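You operate a simulated robot arm through the tools that you are given. There is no shell and no other tool. Be economical: measure what you need, move in short steps, check, and stop when the job is done.

Carry out the task below with a simulated two-armed robot. There is one attempt and no reset: what you move stays moved.

Task
Raise the table leaf and lay it with the mat and cutlery that the card names.
Fine: pull the leaf support out; leave the other mat and cutlery.

Only the result counts: the job must be done as asked and must still hold three seconds after the hand-in. Knocking over, shifting, dropping, spilling or breaking anything else fails it.

Robot
Two 7-joint arms with two-finger parallel grippers on one trunk, on a base that drives. Base frame: it is fixed to the floor where the robot stands at the start and does not move with it; the origin is under the middle of the robot, x ahead of it, y to its left, z up. Units: mm, degrees, N and s.
The left shoulder is at the start at [50, 161, 1098], the right one opposite. With the tool pointing down near the work surface each hand reaches from about 220 to 680 mm from the robot's upright axis, wherever it stands, measured 20 degrees to its own side. Places, roughly: blue mat, green mat [1250, 1250, 750]; fork, spoon [1500, 750, 750]; leaf support [1300, -300, 700]; table leaf [1100, -100, 600]; table leaf top [1100, -100, 600]. Payload 3.43 kg a hand.
The TCP of each hand is the grasp point between the finger pads, 30 mm short of the fingertips. In the tool frame z runs along the fingers and y along their closing line. Largest opening 94 mm; finger width 28, thickness 10; the body of the gripper, 50 by 96 mm, starts 55 mm behind the TCP.
Orientation is that of the tool frame in the base frame, as [roll, pitch, yaw] about the fixed x, y, z axes, in that order (R = Rz(yaw) Ry(pitch) Rx(roll)). With the fingers straight down and closing along the base's y, the tool's x points along the base's -x, its y along +y and its z along -z.

Tools
- The arms move only by the tool jog_arm. It takes "left_rows", "right_rows" or both (then of equal length, played together; a hand with none holds still); each is a list of rows, each a list of 6 numbers: the shift along the tool's x, y, z in mm, then the turn, a rotation vector about the tool's x, y, z in degrees. In form: [[dx, dy, dz, rx, ry, rz], ...]. A call has 1 to 10 rows; each row is the pose to reach, as a shift and turn from the pose commanded when the call began, along the tool's axes at that moment. "left_claw" and "right_claw" are, for a hand that has rows, the finger opening in mm, from 0 to 94, set as the call begins (left out, the last holds). A row lasts 0.2 s, in which the tool goes at most 50 mm and 8.6 degrees; a call with a longer step from one row to the next is refused whole, and so is a gripper value outside its range. Where a pose cannot be reached the arm comes as near as it can. A force on the tool above 40 N (or 10 N above the force at the start of the call, whichever is more), or a blocked arm, ends the call early, and 0.2 s more pass. The fingers move at their own pace (about 45 mm/s each) and stop on an object; they squeeze with about 30 N. The grip force told is the motor's: it shows also when the fingers shut on nothing. Time passes only in rows, and 0.2 s behind the last, so rows that repeat a pose let the fingers close. The reply holds the time, the measured pose of the TCP, the force on the tool along the base axes, the opening and the grip force, in the units named above and with some noise, with the torque about the TCP (base axes, N m) and any sound that the robot's microphone picked up.
- Cameras (640 x 400 px; columns grow to the right, rows downward): "scene" is now at [103.6, -6.7, 1209.8]; the picture's right is [0.08, -1.00, 0.00], its down [-0.78, -0.06, -0.63] and it looks along [0.62, 0.05, -0.78] (base axes); focal length 248 px, centre (320, 200). "left" rides on the left gripper at [76, -14, -102] in its tool frame; the picture's right is [0.18, 0.98, 0.00], its down [-0.75, 0.14, -0.64] and it looks along [-0.63, 0.12, 0.77] (tool axes); focal length 243 px, centre (320, 200). "right" rides on the right gripper at [76, 14, -102] in its tool frame; the picture's right is [-0.18, 0.98, 0.00], its down [-0.75, -0.14, -0.64] and it looks along [-0.63, -0.12, 0.77] (tool axes); focal length 243 px, centre (320, 200). There is no depth. A picture from a camera that has moved, and an enlarged one, comes with that camera's place and axes in the base frame and with its lens. The place of the scene camera against the robot may be out by one fixed shift of up to 25 mm in any direction.
- camera(camera): a new picture of that camera. The clock stands still meanwhile.
- raise_lower(by): slides the trunk up (or, below 0, down) by that many mm; the arms and the scene camera ride with it, the base frame stays. It gives what a move gives, with no picture.
- steer(legs): drives the robot by 1 to 6 legs, each [ahead, left, turn to the left] in mm, mm and degrees, along the robot's own axes; the way and the turn of a leg run together, so that a leg with both is an arc; at most 1500 mm and 180 degrees a leg. The arms and the cameras ride along, it lands a little off, and it stops where it bumps. It gives what a move gives.
- aim_head(pan, tilt): turns the head with the scene camera to pan (to the left, within 80 degrees either way) and tilt (down, from -29 to 69), counted from straight ahead of the robot. It gives what a move gives.
- enlarge(camera, box): a new picture of the part [left, top, right, bottom] of that camera's present view, enlarged. The clock stands still meanwhile.
- sign_off(): hands the job in; it is judged then, once.

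Go step by step. Nothing tells you exact positions but the pictures and the camera data: compare them with the known pose of the tool, close in by small moves and look again before you grip or let go. The budget is 120 turns and 108 pictures, counting those below and the enlarged ones. Unless the task says otherwise, let go and move clear before handing in, and close with one line.

The tools are called after ">>>" as name(argument=value, ...) on one line, values as JSON. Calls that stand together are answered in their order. jog_arm: Moves the arms, as the interface text tells. Its arguments: {"type":"object","properties":{"left_rows":{"type":"array","items":{"type":"array","items":{"type":"number"}}},"left_claw":{"type":"number"},"right_rows":{"type":"array","items":{"type":"array","items":{"type":"number"}}},"right_claw":{"type":"number"}},"required":[]} The other tools are called the same way: raise_lower (by) slides the trunk up or down; steer (legs) drives the base; aim_head (pan, tilt) turns the head that bears the scene camera; camera (camera) takes a picture; enlarge (camera, box) takes an enlarged picture of a part of a camera's view; sign_off () hands the job in.

At the start:

```text
time_s: 0.0
left_eef_pos: [388.7, 129.5, 626.6]
left_orientation: [180.0, 0.0, -180.0]
left_force: [-0.5, 0.4, -0.6]
left_torque: [-0.01, 0.02, -0.04]
left_finger_gap: 94.2
left_finger_force: 0.0
right_eef_pos: [366.1, -182.8, 626.4]
right_orientation: [179.9, 0.0, 180.0]
right_force: [0.1, 0.7, 0.0]
right_torque: [0.01, -0.03, 0.0]
right_finger_gap: 93.9
right_finger_force: 0.1
trunk travel left (down, up): [-125.0, 142.0]
robot x, y, heading: [-3.5, 1.0, -0.2]
head pan, tilt: [4.7, 51.3]
```

scene: 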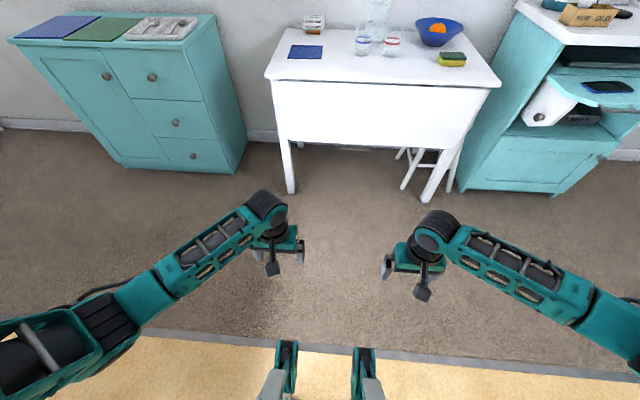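
right: 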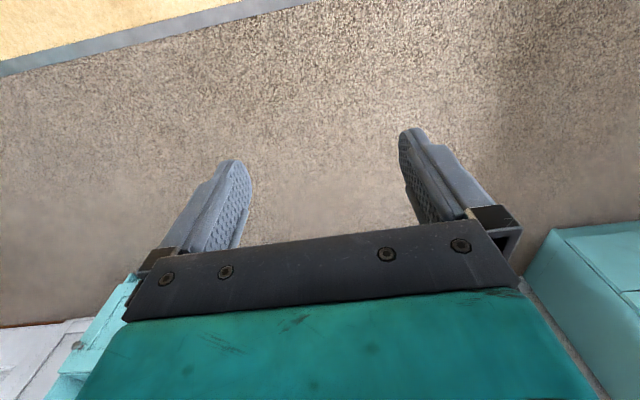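
left: 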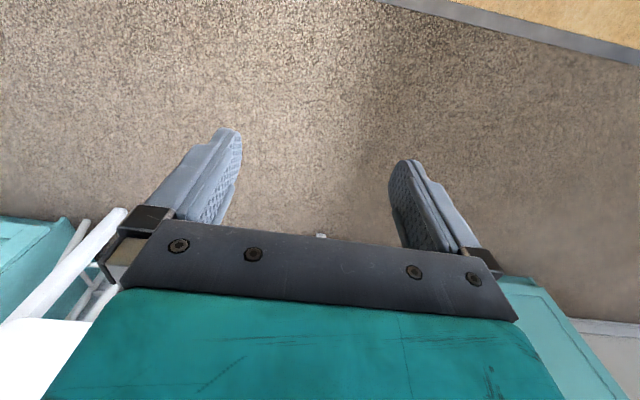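

I see a cabinet on the left with mats and a cutlery tray, a white table in the middle with its leaf hanging towards me, and a shelf on the right. First I'll look at the table closely to find the card and the leaf support.

>>> aim_head(pan=0, tilt=25)

>>> enlarge(camera="scene", box=[200, 100, 440, 250])

>>> camera(camera="scene")

```text
time_s: 0.9
left_eef_pos: [388.6, 129.2, 627.3]
left_orientation: [-179.9, -0.1, 180.0]
left_force: [0.2, 0.8, -0.3]
left_torque: [0.01, -0.01, 0.02]
left_finger_gap: 94.4
left_finger_force: 0.0
right_eef_pos: [367.1, -183.0, 625.6]
right_orientation: [-179.9, 0.0, 180.0]
right_force: [0.6, -0.1, 0.5]
right_torque: [0.0, -0.01, 0.04]
right_finger_gap: 94.0
right_finger_force: 0.0
trunk travel left (down, up): [-125.0, 142.0]
robot x, y, heading: [-2.4, -1.2, -0.0]
head pan, tilt: [0.0, 25.0]
```

```text
2.67 times, centred on (320, 175) of scene
camera zoom: at [120.2, -13.0, 1249.0], right [0.0, -1.0, 0.0], down [-0.42, 0.0, -0.91], along [0.91, 0.0, -0.42], focal length 662 px, centre (320, 267)
```

zoom: 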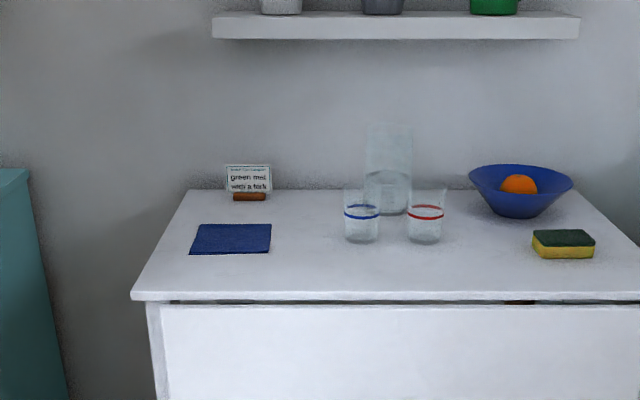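

```text
103 pictures are left
camera scene: at [120.2, -13.0, 1249.0], right [0.0, -1.0, 0.0], down [-0.42, 0.0, -0.91], along [0.91, 0.0, -0.42], focal length 248 px, centre (320, 200)
```

scene: 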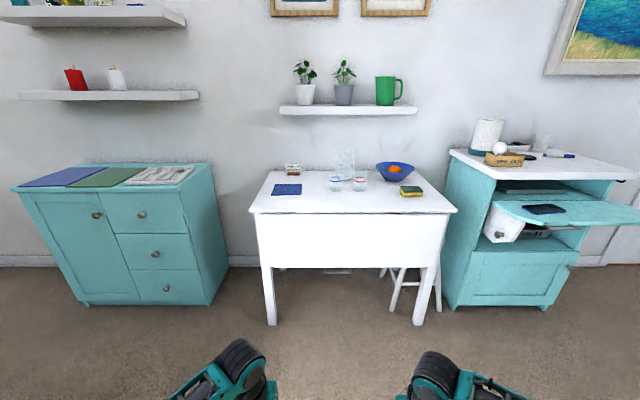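

The card seems to say "green mat with a fork". I'll zoom in on it, the leaf, and the cabinet.

>>> enlarge(camera="scene", box=[272, 155, 320, 185])

>>> enlarge(camera="scene", box=[240, 190, 480, 340])

>>> enlarge(camera="scene", box=[0, 140, 240, 290])

```text
13.33 times, centred on (296, 170) of scene
camera zoom: at [120.2, -13.0, 1249.0], right [0.0, -1.0, 0.0], down [-0.42, 0.0, -0.91], along [0.91, 0.0, -0.42], focal length 3312 px, centre (640, 600)
```

zoom: 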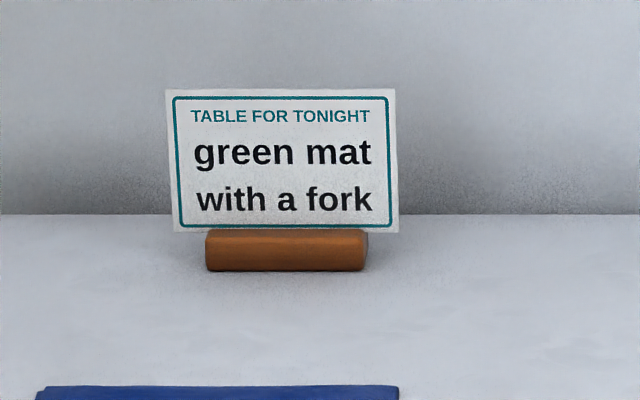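

```text
2.67 times, centred on (360, 265) of scene
camera zoom: at [120.2, -13.0, 1249.0], right [0.0, -1.0, 0.0], down [-0.42, 0.0, -0.91], along [0.91, 0.0, -0.42], focal length 662 px, centre (213, 27)
```

zoom: 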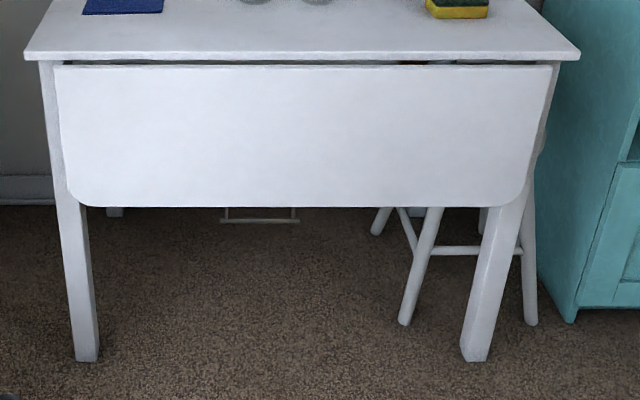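

```text
2.67 times, centred on (120, 215) of scene
camera zoom: at [120.2, -13.0, 1249.0], right [0.0, -1.0, 0.0], down [-0.42, 0.0, -0.91], along [0.91, 0.0, -0.42], focal length 662 px, centre (853, 160)
```

zoom: 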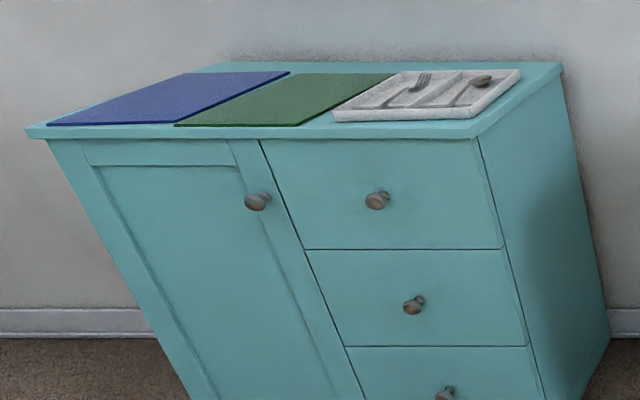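

The card says "green mat with a fork". Next I drive nearer to the leaf to see its edges, its gap and the support.

>>> steer(legs=[[400, -100, 0]])

>>> aim_head(pan=0, tilt=45)

>>> camera(camera="scene")

```text
time_s: 3.5
left_eef_pos: [789.2, 31.6, 627.2]
left_orientation: [-179.9, 0.0, 180.0]
left_force: [0.3, -0.3, 0.7]
left_torque: [0.02, 0.02, -0.02]
left_finger_gap: 94.2
left_finger_force: 0.0
right_eef_pos: [767.5, -280.3, 625.2]
right_orientation: [179.9, 0.0, -180.0]
right_force: [-0.3, 0.5, 0.1]
right_torque: [-0.03, 0.02, -0.01]
right_finger_gap: 94.0
right_finger_force: 0.0
trunk travel left (down, up): [-125.0, 142.0]
robot x, y, heading: [397.6, -98.0, -0.2]
head pan, tilt: [0.0, 25.0]
```

```text
time_s: 4.3
left_eef_pos: [788.5, 32.3, 628.3]
left_orientation: [-180.0, 0.0, 180.0]
left_force: [-0.5, 0.1, -0.2]
left_torque: [-0.01, -0.01, 0.0]
left_finger_gap: 93.9
left_finger_force: 0.0
right_eef_pos: [766.7, -281.3, 625.5]
right_orientation: [-180.0, 0.0, -180.0]
right_force: [-0.4, 0.3, -0.1]
right_torque: [0.01, -0.03, 0.02]
right_finger_gap: 93.9
right_finger_force: 0.0
trunk travel left (down, up): [-125.0, 142.0]
robot x, y, heading: [404.7, -94.5, -0.2]
head pan, tilt: [0.0, 45.0]
```

```text
99 pictures are left
camera scene: at [509.5, -110.7, 1218.5], right [0.0, -1.0, 0.0], down [-0.71, 0.0, -0.71], along [0.71, 0.0, -0.71], focal length 248 px, centre (320, 200)
```

scene: 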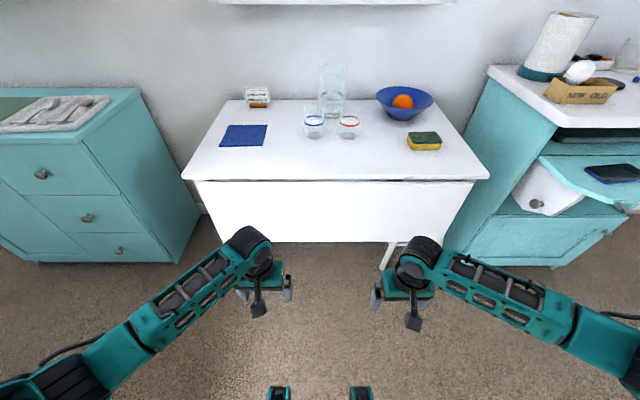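

>>> enlarge(camera="scene", box=[180, 150, 340, 250])

>>> enlarge(camera="scene", box=[340, 150, 500, 250])

>>> camera(camera="left")

```text
4.00 times, centred on (260, 200) of scene
camera zoom: at [509.5, -110.7, 1218.5], right [0.0, -1.0, 0.0], down [-0.71, 0.0, -0.71], along [0.71, 0.0, -0.71], focal length 994 px, centre (560, 200)
```

zoom: 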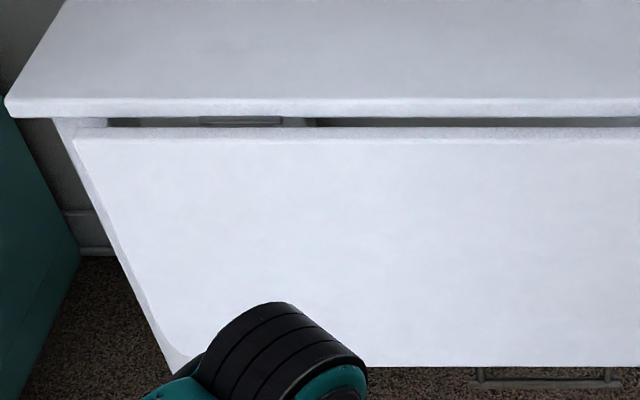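

```text
4.00 times, centred on (420, 200) of scene
camera zoom: at [509.5, -110.7, 1218.5], right [0.0, -1.0, 0.0], down [-0.71, 0.0, -0.71], along [0.71, 0.0, -0.71], focal length 994 px, centre (-80, 200)
```

zoom: 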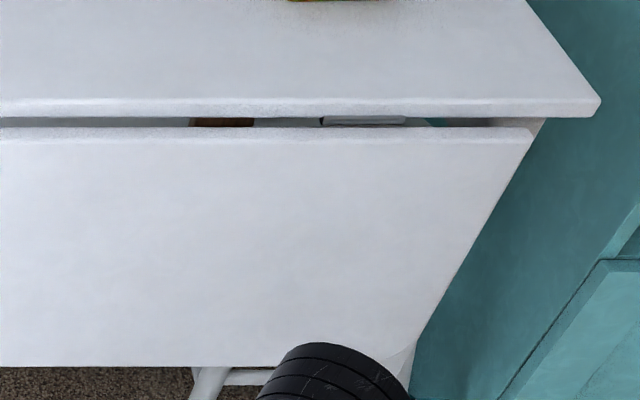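

```text
96 pictures are left
camera left: at [712.7, 16.9, 730.3], right [-0.18, 0.98, 0.0], down [0.75, 0.14, 0.64], along [0.63, 0.12, -0.77], focal length 243 px, centre (320, 200)
```

left: 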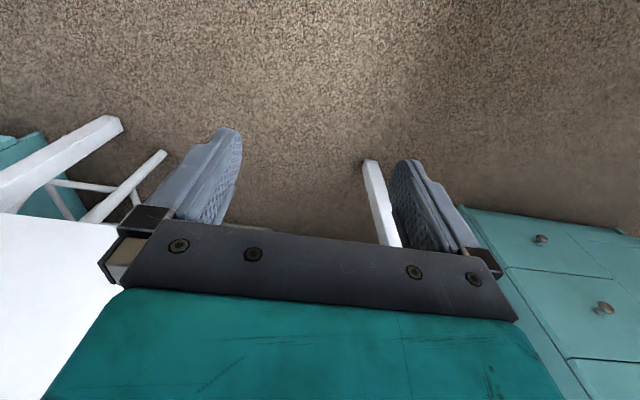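

The leaf hangs at about x≈1040, from y≈-550 to 240, with its bottom edge at z≈478, and the wooden support end shows near y≈-324. I plan to pinch the leaf's left side edge with the left hand pointing sideways, so I turn that hand now while it is clear of everything.

>>> jog_arm(left_rows=[[0, 39, 0, 4.62, 4.62, -4.62], [0, 78, 0, 9.24, 9.24, -9.24], [0, 117, 0, 13.86, 13.86, -13.86], [0, 156, 0, 18.48, 18.48, -18.48], [0, 195, 0, 23.1, 23.1, -23.1], [0, 234, 0, 27.72, 27.72, -27.72], [0, 273, 0, 32.34, 32.34, -32.34], [0, 312, 0, 36.96, 36.96, -36.96], [0, 351, 0, 41.58, 41.58, -41.58], [0, 390, 0, 46.2, 46.2, -46.2]])

>>> jog_arm(left_rows=[[0, 0, 0, 4.62, 4.62, -4.62], [0, 0, 0, 9.24, 9.24, -9.24], [0, 0, 0, 13.86, 13.86, -13.86], [0, 0, 0, 18.48, 18.48, -18.48], [0, 0, 0, 23.08, 23.08, -23.08], [0, 0, 0, 23.08, 23.08, -23.08]])

>>> camera(camera="left")

>>> camera(camera="scene")

```text
time_s: 6.5
left_eef_pos: [675.9, 365.7, 663.5]
left_orientation: [-147.4, -57.6, -146.7]
left_force: [0.2, -0.6, 0.4]
left_torque: [0.06, 0.0, -0.06]
left_finger_gap: 93.9
left_finger_force: 0.1
left hand out of reach, approached as far as the arm can: row 8, 9, 10
right_eef_pos: [764.9, -279.3, 625.9]
right_orientation: [-179.8, 0.1, -179.9]
right_force: [-0.4, 0.3, 0.3]
right_torque: [-0.02, -0.02, 0.01]
right_finger_gap: 93.9
right_finger_force: 0.1
trunk travel left (down, up): [-125.0, 142.0]
robot x, y, heading: [397.5, -92.3, 0.1]
head pan, tilt: [0.0, 45.0]
```

```text
time_s: 7.9
left_eef_pos: [591.7, 327.7, 693.6]
left_orientation: [140.0, -89.9, -49.9]
left_force: [-0.1, -0.4, -0.3]
left_torque: [-0.01, 0.02, 0.01]
left_finger_gap: 94.0
left_finger_force: 0.1
left hand out of reach, approached as far as the arm can: row 1, 2, 3, 4, 5, 6
right_eef_pos: [766.5, -281.5, 626.4]
right_orientation: [-180.0, 0.0, 179.9]
right_force: [1.2, 0.2, -0.2]
right_torque: [-0.02, -0.01, 0.01]
right_finger_gap: 94.1
right_finger_force: 0.2
trunk travel left (down, up): [-125.0, 142.0]
robot x, y, heading: [402.0, -96.2, -0.0]
head pan, tilt: [0.0, 45.0]
```

```text
95 pictures are left
camera left: at [606.4, 429.0, 770.0], right [-0.98, 0.0, 0.18], down [-0.14, 0.64, -0.75], along [-0.12, -0.77, -0.63], focal length 243 px, centre (320, 200)
```

left: 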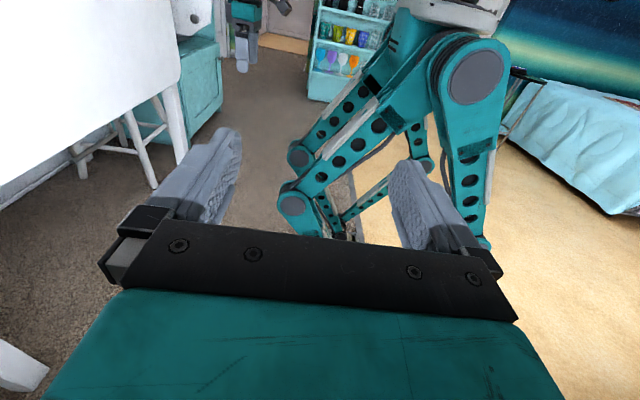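

```text
94 pictures are left
camera scene: at [509.8, -111.1, 1218.4], right [0.0, -1.0, 0.0], down [-0.71, 0.0, -0.71], along [0.71, 0.0, -0.71], focal length 248 px, centre (320, 200)
```

scene: 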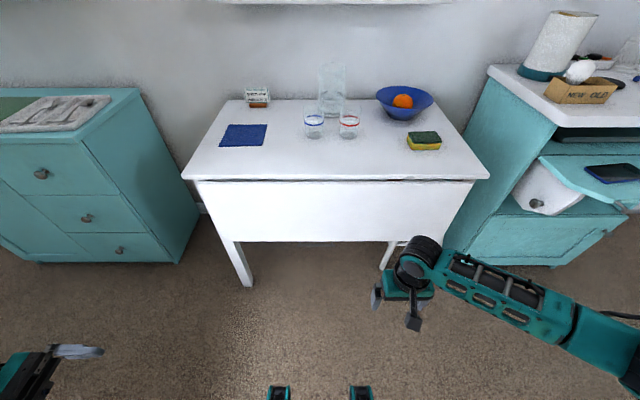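

The left hand reached the sideways orientation but hit its reach limit, so I need to stand much closer. Before driving in, I check the robot's own front footprint.

>>> aim_head(pan=0, tilt=69)

>>> camera(camera="scene")

>>> enlarge(camera="left", box=[220, 0, 540, 200])

```text
time_s: 8.8
left_eef_pos: [592.8, 326.3, 692.4]
left_orientation: [7.5, -90.0, 82.5]
left_force: [-0.1, -0.6, -0.2]
left_torque: [-0.01, 0.01, -0.01]
left_finger_gap: 94.0
left_finger_force: 0.0
right_eef_pos: [766.7, -281.2, 625.5]
right_orientation: [179.9, 0.0, 180.0]
right_force: [-0.4, -0.2, 0.5]
right_torque: [-0.01, -0.03, -0.01]
right_finger_gap: 94.0
right_finger_force: 0.1
trunk travel left (down, up): [-125.0, 142.0]
robot x, y, heading: [401.5, -99.3, -0.2]
head pan, tilt: [0.0, 68.8]
```

```text
93 pictures are left
camera scene: at [484.1, -110.7, 1189.6], right [0.0, -1.0, 0.0], down [-0.93, 0.0, -0.36], along [0.36, 0.0, -0.93], focal length 248 px, centre (320, 200)
```

scene: 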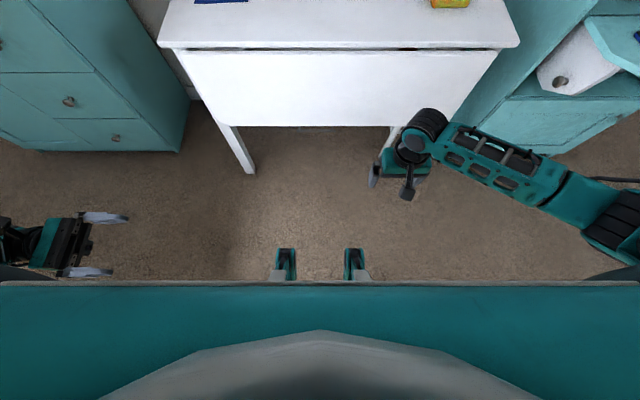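

```text
2.00 times, centred on (380, 100) of left
camera zoom: at [606.1, 429.0, 769.5], right [-0.98, 0.0, 0.18], down [-0.14, 0.64, -0.75], along [-0.12, -0.77, -0.63], focal length 485 px, centre (200, 400)
```

zoom: 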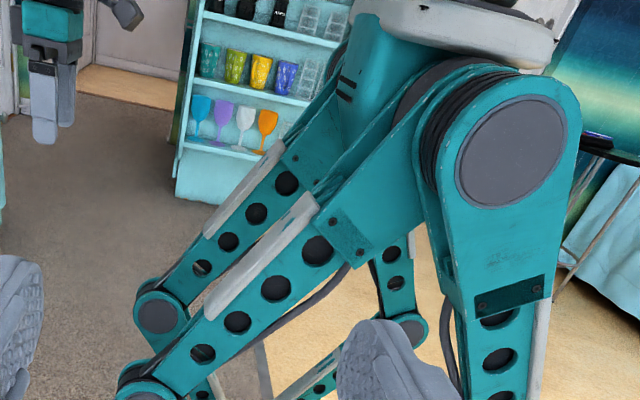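

The knees reach about 180 mm ahead of the axis and the chest about 95 mm, so standing near (590, 80) is safe. I pull the right hand back, drive in and lower the trunk.

>>> jog_arm(right_rows=[[40, 0, 0, 0, 0, 0], [80, 0, 0, 0, 0, 0], [110, 0, 0, 0, 0, 0]])

>>> steer(legs=[[188, 180, 0]])

>>> raise_lower(by=-120)

>>> aim_head(pan=15, tilt=50)

>>> camera(camera="scene")

>>> camera(camera="left")

```text
time_s: 9.6
left_eef_pos: [592.5, 326.0, 693.0]
left_orientation: [-160.0, -90.0, -110.0]
left_force: [-0.4, 0.7, -0.6]
left_torque: [0.02, 0.02, -0.03]
left_finger_gap: 94.0
left_finger_force: 0.0
right_eef_pos: [654.7, -281.4, 626.4]
right_orientation: [-180.0, 0.0, -180.0]
right_force: [-0.3, -0.1, -0.1]
right_torque: [0.0, -0.03, 0.03]
right_finger_gap: 94.0
right_finger_force: 0.1
trunk travel left (down, up): [-125.0, 142.0]
robot x, y, heading: [403.5, -99.5, 0.1]
head pan, tilt: [0.0, 68.8]
```

```text
time_s: 11.8
left_eef_pos: [780.7, 503.1, 693.6]
left_orientation: [146.1, -90.0, -55.8]
left_force: [-0.2, 0.2, -0.6]
left_torque: [0.0, 0.01, -0.01]
left_finger_gap: 94.3
left_finger_force: 0.2
right_eef_pos: [847.1, -104.1, 624.6]
right_orientation: [-179.9, -0.1, -179.7]
right_force: [-0.5, -0.3, -0.2]
right_torque: [0.01, -0.01, -0.02]
right_finger_gap: 93.8
right_finger_force: 0.0
trunk travel left (down, up): [-125.0, 142.0]
robot x, y, heading: [591.8, 75.3, 0.5]
head pan, tilt: [0.0, 68.8]
```

```text
time_s: 13.2
left_eef_pos: [781.3, 503.2, 574.4]
left_orientation: [-82.3, -89.9, 172.6]
left_force: [-0.3, 0.9, -0.3]
left_torque: [0.02, 0.0, 0.02]
left_finger_gap: 94.0
left_finger_force: 0.1
right_eef_pos: [846.9, -103.1, 507.8]
right_orientation: [179.9, 0.2, -179.7]
right_force: [-6.4, -4.3, 30.6]
right_torque: [1.33, 0.63, 0.23]
right_finger_gap: 91.6
right_finger_force: 0.0
trunk travel left (down, up): [-5.0, 262.0]
robot x, y, heading: [589.4, 74.8, 0.3]
head pan, tilt: [0.0, 68.8]
```

```text
time_s: 14.1
left_eef_pos: [780.0, 503.2, 573.3]
left_orientation: [-72.4, -89.8, 162.7]
left_force: [1.2, -0.9, 0.3]
left_torque: [-0.02, 0.0, 0.02]
left_finger_gap: 94.1
left_finger_force: 0.1
right_eef_pos: [845.4, -102.6, 508.5]
right_orientation: [179.7, 0.3, -179.5]
right_force: [-6.7, -5.3, 42.2]
right_torque: [1.88, 0.8, 0.3]
right_finger_gap: 90.7
right_finger_force: 0.0
trunk travel left (down, up): [-5.0, 262.0]
robot x, y, heading: [588.9, 78.7, -0.1]
head pan, tilt: [15.0, 50.0]
```

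```text
91 pictures are left
camera scene: at [690.8, 85.9, 1091.9], right [0.26, -0.97, 0.0], down [-0.74, -0.2, -0.64], along [0.62, 0.17, -0.77], focal length 248 px, centre (320, 200)
```

scene: 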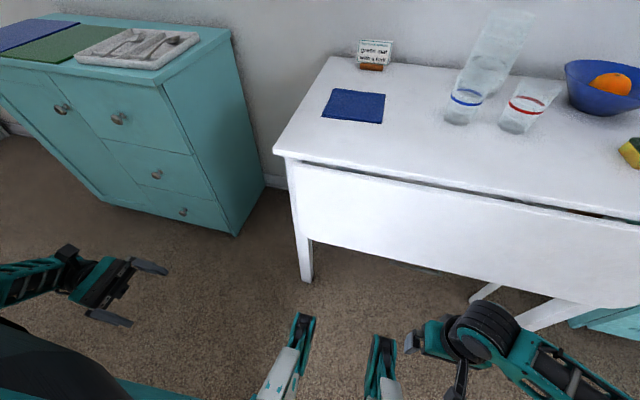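

```text
90 pictures are left
camera left: at [793.2, 605.8, 649.7], right [-0.98, 0.0, 0.18], down [-0.14, 0.64, -0.75], along [-0.11, -0.77, -0.63], focal length 243 px, centre (320, 200)
```

left: 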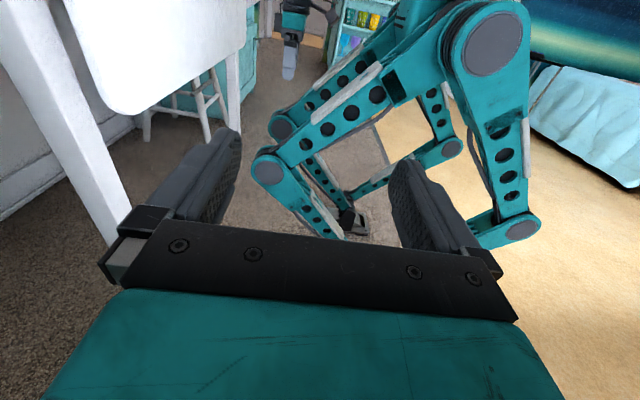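

The right gripper is resting on the robot's own knee, so I lift it clear and move it outwards. Then I zoom in on the leaf edge from the left camera.

>>> jog_arm(right_rows=[[0, 0, -40, 0, 0, 0], [0, 0, -80, 0, 0, 0], [0, -45, -100, 0, 0, 0], [0, -90, -100, 0, 0, 0], [0, -135, -100, 0, 0, 0], [0, -180, -100, 0, 0, 0]])

>>> enlarge(camera="left", box=[0, 0, 240, 150])

>>> enlarge(camera="scene", box=[260, 130, 420, 280])

```text
time_s: 15.5
left_eef_pos: [780.0, 503.2, 573.3]
left_orientation: [-10.0, -89.9, 100.3]
left_force: [-0.4, -0.4, 0.6]
left_torque: [0.05, 0.0, 0.0]
left_finger_gap: 94.0
left_finger_force: 0.0
right_eef_pos: [846.3, -285.3, 606.3]
right_orientation: [180.0, 0.0, -179.7]
right_force: [0.0, 0.5, -0.1]
right_torque: [0.01, -0.01, -0.02]
right_finger_gap: 94.2
right_finger_force: 0.1
trunk travel left (down, up): [-5.0, 262.0]
robot x, y, heading: [589.9, 75.3, 0.5]
head pan, tilt: [15.0, 50.0]
```

```text
2.67 times, centred on (120, 75) of left
camera zoom: at [793.9, 605.6, 649.5], right [-0.98, 0.0, 0.18], down [-0.14, 0.64, -0.75], along [-0.12, -0.77, -0.63], focal length 647 px, centre (853, 533)
```

zoom: 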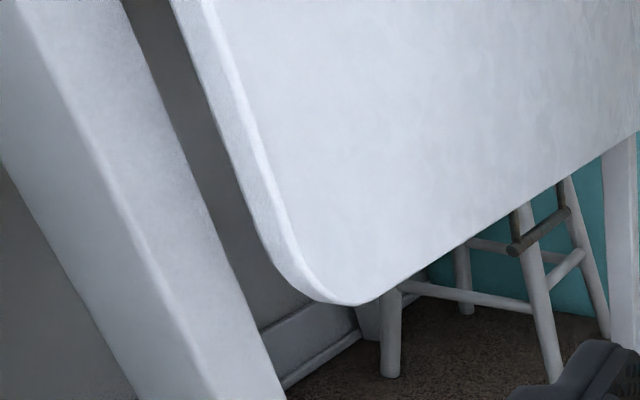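

```text
2.67 times, centred on (340, 205) of scene
camera zoom: at [692.4, 85.4, 1091.5], right [0.26, -0.96, 0.0], down [-0.74, -0.2, -0.64], along [0.62, 0.17, -0.77], focal length 662 px, centre (267, 187)
```

zoom: 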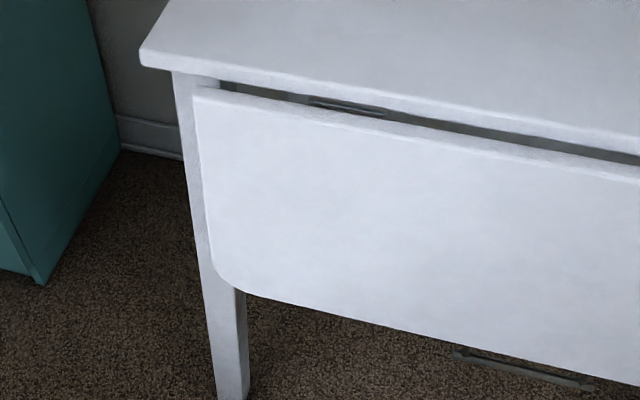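

The leaf hangs clear of the legs, with a gap of roughly 25 mm behind it at the left edge, so the rear finger can hook in there. I reposition to around (560, 200) so that both arms have room, with the right hand tucked back out of the leaf's sweep.

>>> jog_arm(right_rows=[[40, 0, 0, 0, 0, 0], [80, 0, 0, 0, 0, 0], [120, 0, 0, 0, 0, 0]])

>>> steer(legs=[[-28, 125, 0]])

>>> jog_arm(left_rows=[[0, -45, 40, 0, 0, 0], [10, -90, 80, 0, 0, 0], [20, -135, 120, 0, 0, 0], [30, -180, 160, 0, 0, 0], [40, -220, 200, 0, 0, 0], [45, -250, 240, 0, 0, 0]])

>>> camera(camera="left")

>>> camera(camera="scene")

```text
time_s: 16.3
left_eef_pos: [779.9, 502.8, 573.2]
left_orientation: [159.3, -89.9, -69.0]
left_force: [0.2, 0.0, -0.4]
left_torque: [-0.01, -0.03, -0.02]
left_finger_gap: 94.1
left_finger_force: 0.1
right_eef_pos: [725.4, -284.8, 604.4]
right_orientation: [-180.0, 0.0, -179.8]
right_force: [0.0, -0.2, -0.4]
right_torque: [0.01, 0.0, 0.0]
right_finger_gap: 94.1
right_finger_force: 0.0
trunk travel left (down, up): [-5.0, 262.0]
robot x, y, heading: [590.9, 77.3, 0.6]
head pan, tilt: [15.0, 50.0]
```

```text
time_s: 18.0
left_eef_pos: [752.2, 627.8, 573.5]
left_orientation: [163.8, -89.9, -73.5]
left_force: [0.1, 0.7, 0.0]
left_torque: [-0.02, -0.01, -0.02]
left_finger_gap: 93.9
left_finger_force: 0.1
right_eef_pos: [697.9, -161.6, 604.7]
right_orientation: [-180.0, -0.1, -179.7]
right_force: [0.7, -0.1, -0.5]
right_torque: [0.01, 0.0, -0.01]
right_finger_gap: 94.3
right_finger_force: 0.0
trunk travel left (down, up): [-5.0, 262.0]
robot x, y, heading: [565.1, 197.4, 0.4]
head pan, tilt: [15.0, 50.0]
```

```text
refused: row 1 steps farther than a row can; nothing moved
```

```text
87 pictures are left
camera left: at [765.8, 729.8, 649.5], right [-0.98, 0.0, 0.18], down [-0.14, 0.64, -0.75], along [-0.11, -0.77, -0.63], focal length 243 px, centre (320, 200)
```

left: 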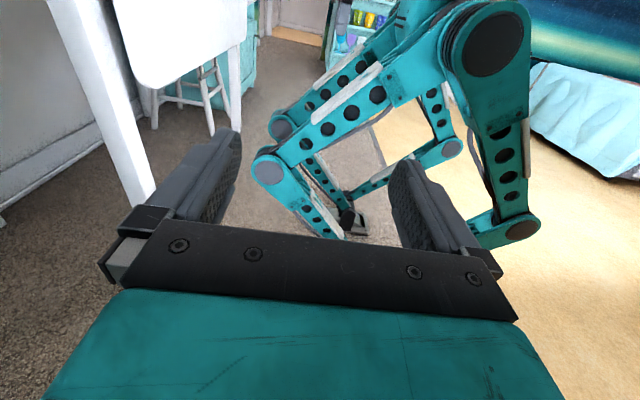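

```text
86 pictures are left
camera scene: at [664.9, 209.5, 1091.5], right [0.26, -0.96, 0.0], down [-0.74, -0.2, -0.64], along [0.62, 0.17, -0.77], focal length 248 px, centre (320, 200)
```

scene: 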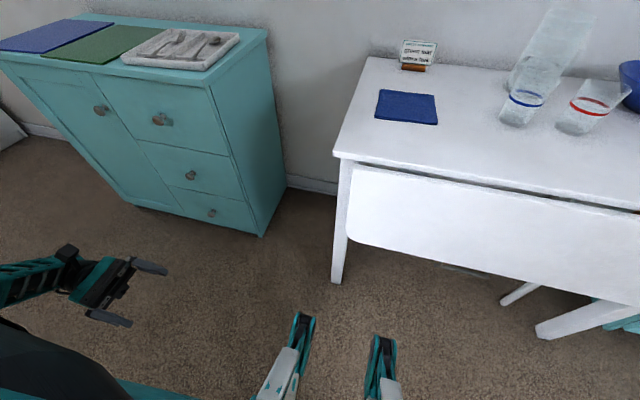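

I stepped too far in that call, so I redo the approach with smaller rows to about (1020, 350, 610).

>>> jog_arm(left_rows=[[4, -33, 34, 0, 0, 0], [8, -66, 68, 0, 0, 0], [12, -99, 102, 0, 0, 0], [16, -132, 136, 0, 0, 0], [20, -165, 170, 0, 0, 0], [24, -198, 204, 0, 0, 0], [28, -231, 238, 0, 0, 0], [37, -264, 272, 0, 0, 0], [37, -268, 278, 0, 0, 0]])

>>> camera(camera="left")

>>> camera(camera="scene")

```text
time_s: 20.0
left_eef_pos: [1022.8, 350.1, 609.0]
left_orientation: [-48.6, -90.0, 138.9]
left_force: [-0.6, -0.3, 0.0]
left_torque: [0.0, 0.04, 0.02]
left_finger_gap: 94.1
left_finger_force: 0.0
right_eef_pos: [698.7, -162.4, 603.8]
right_orientation: [-180.0, 0.0, -179.7]
right_force: [0.1, -0.5, 0.6]
right_torque: [-0.01, 0.0, -0.02]
right_finger_gap: 94.1
right_finger_force: 0.0
trunk travel left (down, up): [-5.0, 262.0]
robot x, y, heading: [559.7, 200.6, 0.2]
head pan, tilt: [15.0, 50.0]
```

```text
85 pictures are left
camera left: at [1035.8, 452.0, 685.0], right [-0.98, -0.01, 0.18], down [-0.14, 0.64, -0.75], along [-0.11, -0.77, -0.63], focal length 243 px, centre (320, 200)
```

left: 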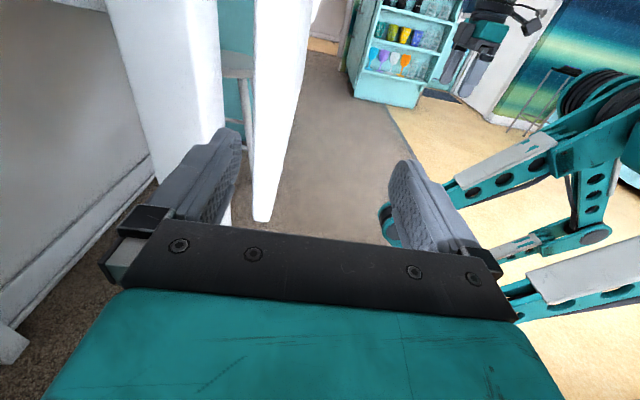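

```text
84 pictures are left
camera scene: at [664.9, 209.5, 1091.5], right [0.26, -0.96, 0.0], down [-0.74, -0.2, -0.64], along [0.62, 0.17, -0.77], focal length 248 px, centre (320, 200)
```

scene: 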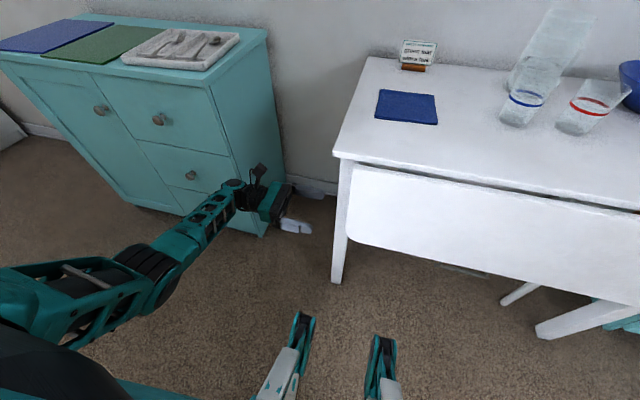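

>>> enlarge(camera="left", box=[100, 0, 420, 240])

```text
1.67 times, centred on (260, 120) of left
camera zoom: at [1035.8, 452.0, 685.0], right [-0.98, -0.01, 0.18], down [-0.14, 0.64, -0.75], along [-0.11, -0.77, -0.63], focal length 404 px, centre (420, 333)
```

zoom: 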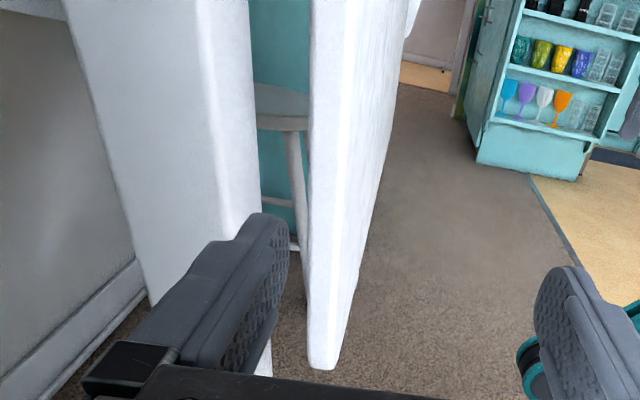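

The gap looks good: the leaf is at x≈1067–1081 and the leg front is near x≈1120. I line up at x≈1074 with an opening of 46 and creep in to y≈295.

>>> jog_arm(left_rows=[[0, -25, 0, 0, 0, 0], [0, -51, 0, 0, 0, 0], [0, -51, 25, 0, 0, 0], [0, -51, 50, 0, 0, 0]], left_claw=46)

>>> enlarge(camera="left", box=[100, 0, 500, 250])

```text
time_s: 21.0
left_eef_pos: [1075.0, 320.5, 608.9]
left_orientation: [-175.5, -89.6, -93.1]
left_force: [-2.5, 4.0, 0.6]
left_torque: [-0.04, -0.04, 0.07]
left_finger_gap: 45.3
left_finger_force: 0.1
right_eef_pos: [700.1, -160.2, 605.0]
right_orientation: [180.0, 0.0, -179.5]
right_force: [0.2, -0.4, -0.6]
right_torque: [-0.01, 0.0, -0.02]
right_finger_gap: 93.9
right_finger_force: 0.0
trunk travel left (down, up): [-5.0, 262.0]
robot x, y, heading: [565.3, 201.7, 0.2]
head pan, tilt: [15.0, 50.0]
stopped in row 4 (left hand): the force on the tool passed its limit at 55 N (the readings are from after the stop); the commanded pose is now the measured one
```

```text
1.60 times, centred on (300, 125) of left
camera zoom: at [1085.3, 423.1, 686.3], right [-0.98, -0.02, 0.18], down [-0.16, 0.64, -0.75], along [-0.1, -0.76, -0.64], focal length 388 px, centre (352, 320)
```

zoom: 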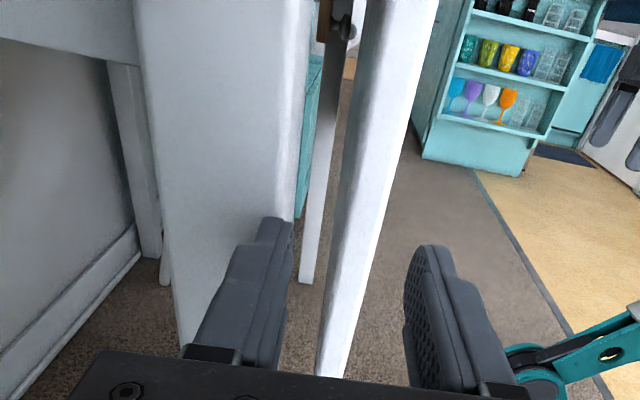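

The rear finger tip touched the leg's side, so the leg face is at y≈290 with its front at x≈1107; the leaf's back is at x≈1082 and its edge at y≈234. I back off, shift outward with a wider opening so only the rear finger sits in the gap, and look again.

>>> jog_arm(left_rows=[[0, 0, -10, 0, 0, 0], [0, 13, -10, -0.5, 0, 0], [0, 26, -10, -1.1, 0, 0], [0, 26, -10, -1.1, 0, 0]], left_claw=80)

>>> enlarge(camera="left", box=[100, 0, 500, 250])

```text
time_s: 22.0
left_eef_pos: [1048.5, 328.4, 609.6]
left_orientation: [-165.8, -89.6, -103.9]
left_force: [0.5, -0.4, 0.1]
left_torque: [-0.01, 0.03, -0.02]
left_finger_gap: 79.9
left_finger_force: 0.1
right_eef_pos: [699.7, -161.2, 603.6]
right_orientation: [-180.0, 0.0, -179.4]
right_force: [-0.5, 0.3, 0.0]
right_torque: [0.03, -0.01, -0.01]
right_finger_gap: 94.0
right_finger_force: 0.1
trunk travel left (down, up): [-5.0, 262.0]
robot x, y, heading: [558.0, 202.1, 0.3]
head pan, tilt: [15.0, 50.0]
```

```text
1.60 times, centred on (300, 125) of left
camera zoom: at [1061.9, 430.1, 687.2], right [-0.98, 0.0, 0.18], down [-0.14, 0.65, -0.75], along [-0.12, -0.76, -0.64], focal length 388 px, centre (352, 320)
```

zoom: 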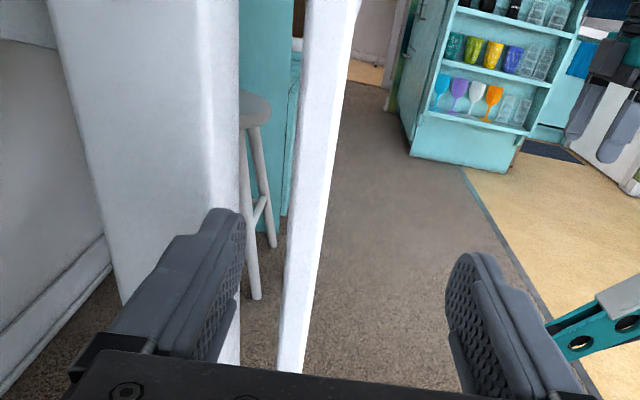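

The rear finger now lines up with the gap between the leg and the leaf. I slide in along the gap to y≈246.

>>> jog_arm(left_rows=[[0, 0, 15, 0, 0, 0], [0, 0, 30, 0, 0, 0], [0, 0, 45, 0, 0, 0], [0, 0, 60, 0, 0, 0], [0, 0, 72, 0, 0, 0], [0, 0, 83, 0, 0, 0]])

>>> enlarge(camera="left", box=[100, 0, 500, 250])

```text
time_s: 23.4
left_eef_pos: [1047.8, 246.8, 609.5]
left_orientation: [-173.4, -89.6, -96.4]
left_force: [0.2, 0.3, -0.1]
left_torque: [0.01, -0.01, 0.03]
left_finger_gap: 79.8
left_finger_force: 0.0
right_eef_pos: [700.4, -160.6, 604.6]
right_orientation: [-180.0, -0.1, -179.5]
right_force: [0.5, -0.4, -0.3]
right_torque: [0.03, -0.01, 0.05]
right_finger_gap: 93.9
right_finger_force: 0.1
trunk travel left (down, up): [-5.0, 262.0]
robot x, y, heading: [560.7, 202.1, 0.5]
head pan, tilt: [15.0, 50.0]
```

```text
1.60 times, centred on (300, 125) of left
camera zoom: at [1061.0, 348.9, 686.2], right [-0.98, 0.0, 0.18], down [-0.14, 0.65, -0.75], along [-0.12, -0.76, -0.64], focal length 388 px, centre (352, 320)
```

zoom: 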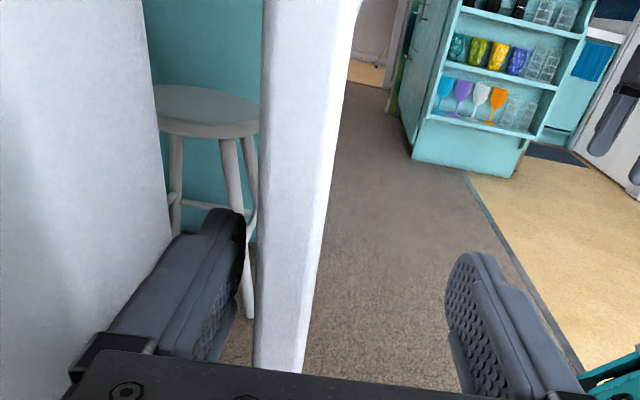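

The finger is in the gap without contact. I go 14 mm deeper, then begin swinging the leaf outward about its hinge (≈z 760) by 24° and look.

>>> jog_arm(left_rows=[[0, 0, 14, 0, 0, 0], [0, 7, 14, 0, 0, 0], [7.2, 27.6, 14, 0, 0, -8], [17.1, 47, 14, 0, 0, -16], [29.7, 64.9, 14, 0, 0, -24], [29.7, 64.9, 14, 0, 0, -24]])

>>> camera(camera="left")

>>> camera(camera="scene")

```text
time_s: 24.8
left_eef_pos: [994.8, 235.0, 649.0]
left_orientation: [91.3, -67.6, -0.7]
left_force: [10.9, 0.5, -10.7]
left_torque: [-0.24, 0.41, -0.2]
left_finger_gap: 88.4
left_finger_force: 7.6
right_eef_pos: [699.9, -160.6, 604.9]
right_orientation: [-179.9, -0.1, -179.5]
right_force: [0.6, -0.8, -0.1]
right_torque: [-0.04, 0.01, 0.01]
right_finger_gap: 94.0
right_finger_force: 0.0
trunk travel left (down, up): [-5.0, 262.0]
robot x, y, heading: [564.5, 205.3, 0.5]
head pan, tilt: [15.0, 50.0]
```

```text
79 pictures are left
camera left: at [1036.1, 336.9, 715.6], right [-0.84, -0.01, 0.54], down [-0.42, 0.64, -0.64], along [-0.34, -0.76, -0.55], focal length 243 px, centre (320, 200)
```

left: 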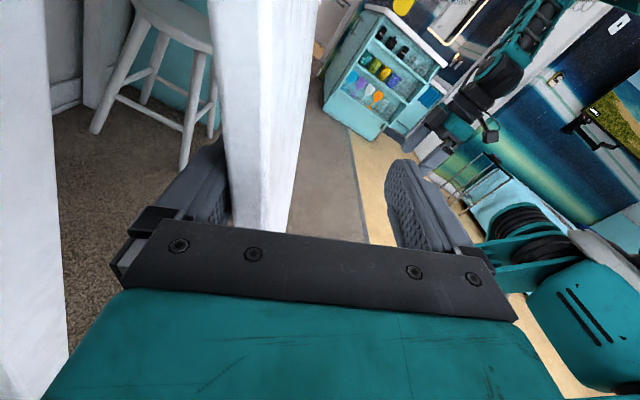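

```text
78 pictures are left
camera scene: at [665.9, 210.5, 1091.3], right [0.27, -0.96, 0.0], down [-0.74, -0.2, -0.64], along [0.62, 0.17, -0.77], focal length 248 px, centre (320, 200)
```

scene: 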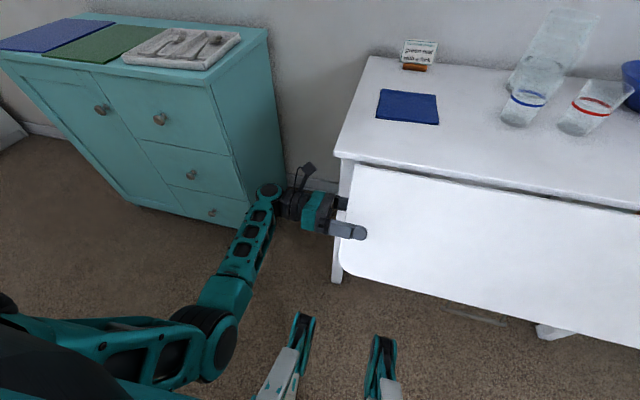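

The leaf is swinging out with the finger. I close down loosely around the leaf while re-centring on it.

>>> jog_arm(left_rows=[[0, -9, 0, 0, 0, 0], [0, -18, 0, 0, 0, 0], [0, -27, 0, 0, 0, 0], [0, -30, 0, 0, 0, 0], [0, -30, 0, 0, 0, 0]], left_claw=26)

>>> enlarge(camera="left", box=[100, 0, 500, 250])

```text
time_s: 26.0
left_eef_pos: [1009.6, 232.4, 625.1]
left_orientation: [91.0, -65.8, -0.9]
left_force: [7.9, -1.3, -8.2]
left_torque: [-0.18, 0.15, -0.3]
left_finger_gap: 32.2
left_finger_force: 5.7
right_eef_pos: [699.8, -160.5, 604.5]
right_orientation: [179.9, 0.0, -179.6]
right_force: [-1.4, 0.3, 0.4]
right_torque: [0.0, 0.03, 0.0]
right_finger_gap: 93.8
right_finger_force: 0.0
trunk travel left (down, up): [-5.0, 262.0]
robot x, y, heading: [565.1, 202.7, 0.4]
head pan, tilt: [15.0, 50.0]
```

```text
1.60 times, centred on (300, 125) of left
camera zoom: at [1053.8, 333.7, 689.5], right [-0.82, -0.01, 0.57], down [-0.44, 0.65, -0.63], along [-0.36, -0.76, -0.53], focal length 388 px, centre (352, 320)
```

zoom: 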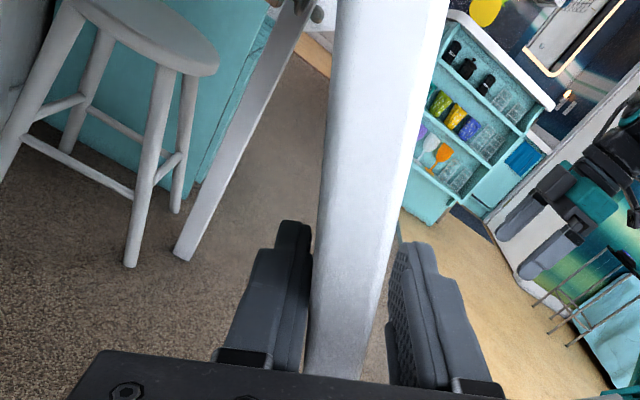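

The leaf sits between the fingers. I continue the arc by another 48° with a slightly loose grip.

>>> jog_arm(left_rows=[[2.5, 19.7, 0, 0, 0, -8], [7.8, 39.1, 0, 0, 0, -16], [15.7, 57.3, 0, 0, 0, -24], [26, 74.5, 0, 0, 0, -32], [38.5, 89.8, 0, 0, 0, -40], [53.2, 103.4, 0, 0, 0, -48], [53.2, 103.4, 0, 0, 0, -48]], left_claw=32)

>>> camera(camera="left")

>>> camera(camera="scene")

```text
time_s: 27.6
left_eef_pos: [934.7, 318.6, 667.9]
left_orientation: [107.2, -16.7, -4.0]
left_force: [0.0, 0.0, -0.1]
left_torque: [0.0, -0.02, 0.0]
left_finger_gap: 32.0
left_finger_force: 0.1
right_eef_pos: [697.6, -159.9, 605.4]
right_orientation: [180.0, -0.1, -179.5]
right_force: [0.1, -0.6, -0.6]
right_torque: [-0.02, 0.01, 0.01]
right_finger_gap: 94.2
right_finger_force: 0.1
trunk travel left (down, up): [-5.0, 262.0]
robot x, y, heading: [564.7, 204.4, 0.5]
head pan, tilt: [15.0, 50.0]
stopped in row 7 (left hand): the arm was blocked; the commanded pose is now the measured one
```

```text
76 pictures are left
camera left: at [1009.6, 415.6, 706.2], right [-0.11, -0.28, 0.95], down [-0.77, 0.63, 0.1], along [-0.62, -0.73, -0.29], focal length 243 px, centre (320, 200)
```

left: 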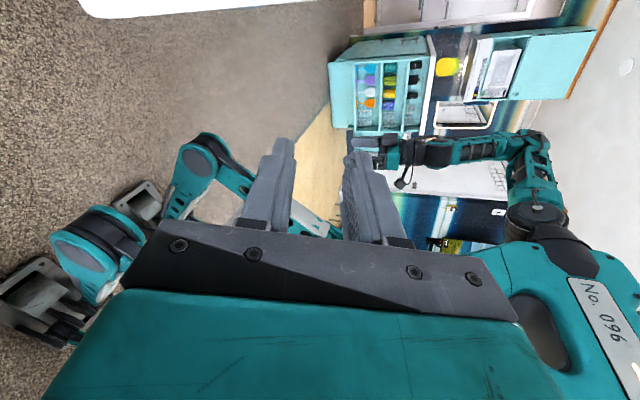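

```text
75 pictures are left
camera scene: at [664.2, 209.7, 1091.8], right [0.27, -0.96, 0.0], down [-0.74, -0.2, -0.64], along [0.62, 0.17, -0.77], focal length 248 px, centre (320, 200)
```

scene: 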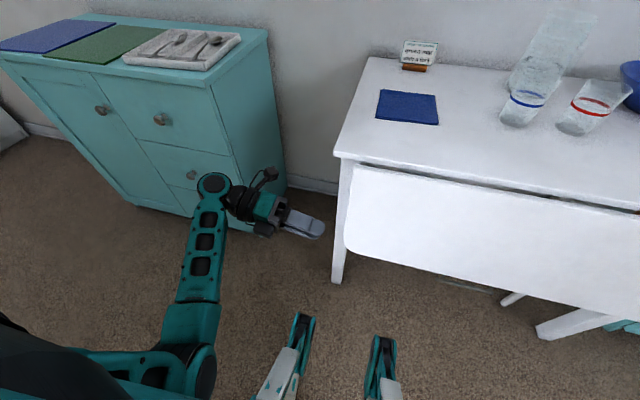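

The arm blocked part way (most likely a wrist limit), slipped off, and the leaf swung back down; nothing else looks disturbed. I'll use the hand flipped 180° about its finger axis, so that the arc ends in the arm's natural pose. First I retreat and roll it back.

>>> jog_arm(left_rows=[[0, 0, -33, 0, 0, 0], [0, 0, -66, 0, 0, 0], [0, 0, -100, 0, 0, 0], [0, 0, -100, 0, 0, 8.5], [0, 0, -100, 0, 0, 17], [0, 0, -100, 0, 0, 25.5], [0, 0, -100, 0, 0, 34], [0, 0, -100, 0, 0, 42.5], [0, 0, -100, 0, 0, 51], [0, 0, -100, 0, 0, 59.5]], left_claw=80)

>>> jog_arm(left_rows=[[0, 0, 0, 0, 0, 8.5], [0, 0, 0, 0, 0, 17], [0, 0, 0, 0, 0, 25.5], [0, 0, 0, 0, 0, 34], [0, 0, 0, 0, 0, 42.5], [0, 0, 0, 0, 0, 51], [0, 0, 0, 0, 0, 59.5], [0, 0, 0, 0, 0, 68], [0, 0, 0, 0, 0, 76.5], [0, 0, 0, 0, 0, 85]])

>>> camera(camera="scene")

```text
time_s: 29.8
left_eef_pos: [932.1, 413.3, 696.6]
left_orientation: [142.4, -69.3, -49.3]
left_force: [0.4, -0.6, -0.2]
left_torque: [0.02, -0.01, -0.01]
left_finger_gap: 80.0
left_finger_force: 0.0
left hand out of reach, approached as far as the arm can: row 3
right_eef_pos: [699.0, -161.3, 604.8]
right_orientation: [-180.0, 0.0, -179.5]
right_force: [-0.6, 0.1, 0.2]
right_torque: [-0.01, 0.01, 0.0]
right_finger_gap: 94.1
right_finger_force: 0.0
trunk travel left (down, up): [-5.0, 262.0]
robot x, y, heading: [559.5, 204.2, 0.6]
head pan, tilt: [15.0, 50.0]
```

```text
time_s: 31.9
left_eef_pos: [933.7, 414.2, 695.9]
left_orientation: [-107.1, -17.3, -173.6]
left_force: [-0.6, 0.2, 0.1]
left_torque: [0.0, -0.02, -0.03]
left_finger_gap: 80.1
left_finger_force: 0.1
right_eef_pos: [699.1, -161.0, 603.1]
right_orientation: [180.0, 0.0, -179.7]
right_force: [0.0, 0.6, 0.2]
right_torque: [0.01, 0.0, -0.01]
right_finger_gap: 94.0
right_finger_force: 0.1
trunk travel left (down, up): [-5.0, 262.0]
robot x, y, heading: [561.1, 205.0, 0.4]
head pan, tilt: [15.0, 50.0]
```

```text
74 pictures are left
camera scene: at [664.3, 210.2, 1091.5], right [0.27, -0.96, 0.0], down [-0.74, -0.2, -0.64], along [0.62, 0.17, -0.77], focal length 248 px, centre (320, 200)
```

scene: 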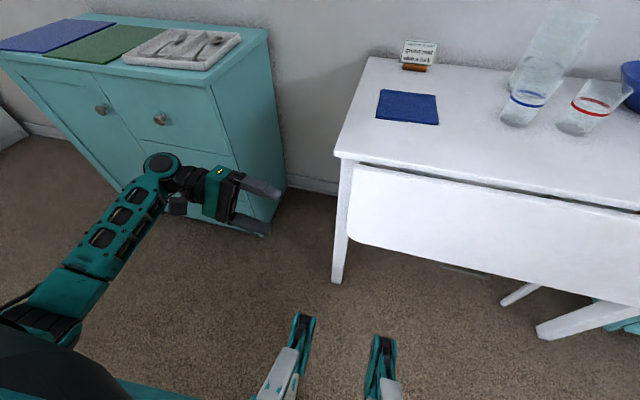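

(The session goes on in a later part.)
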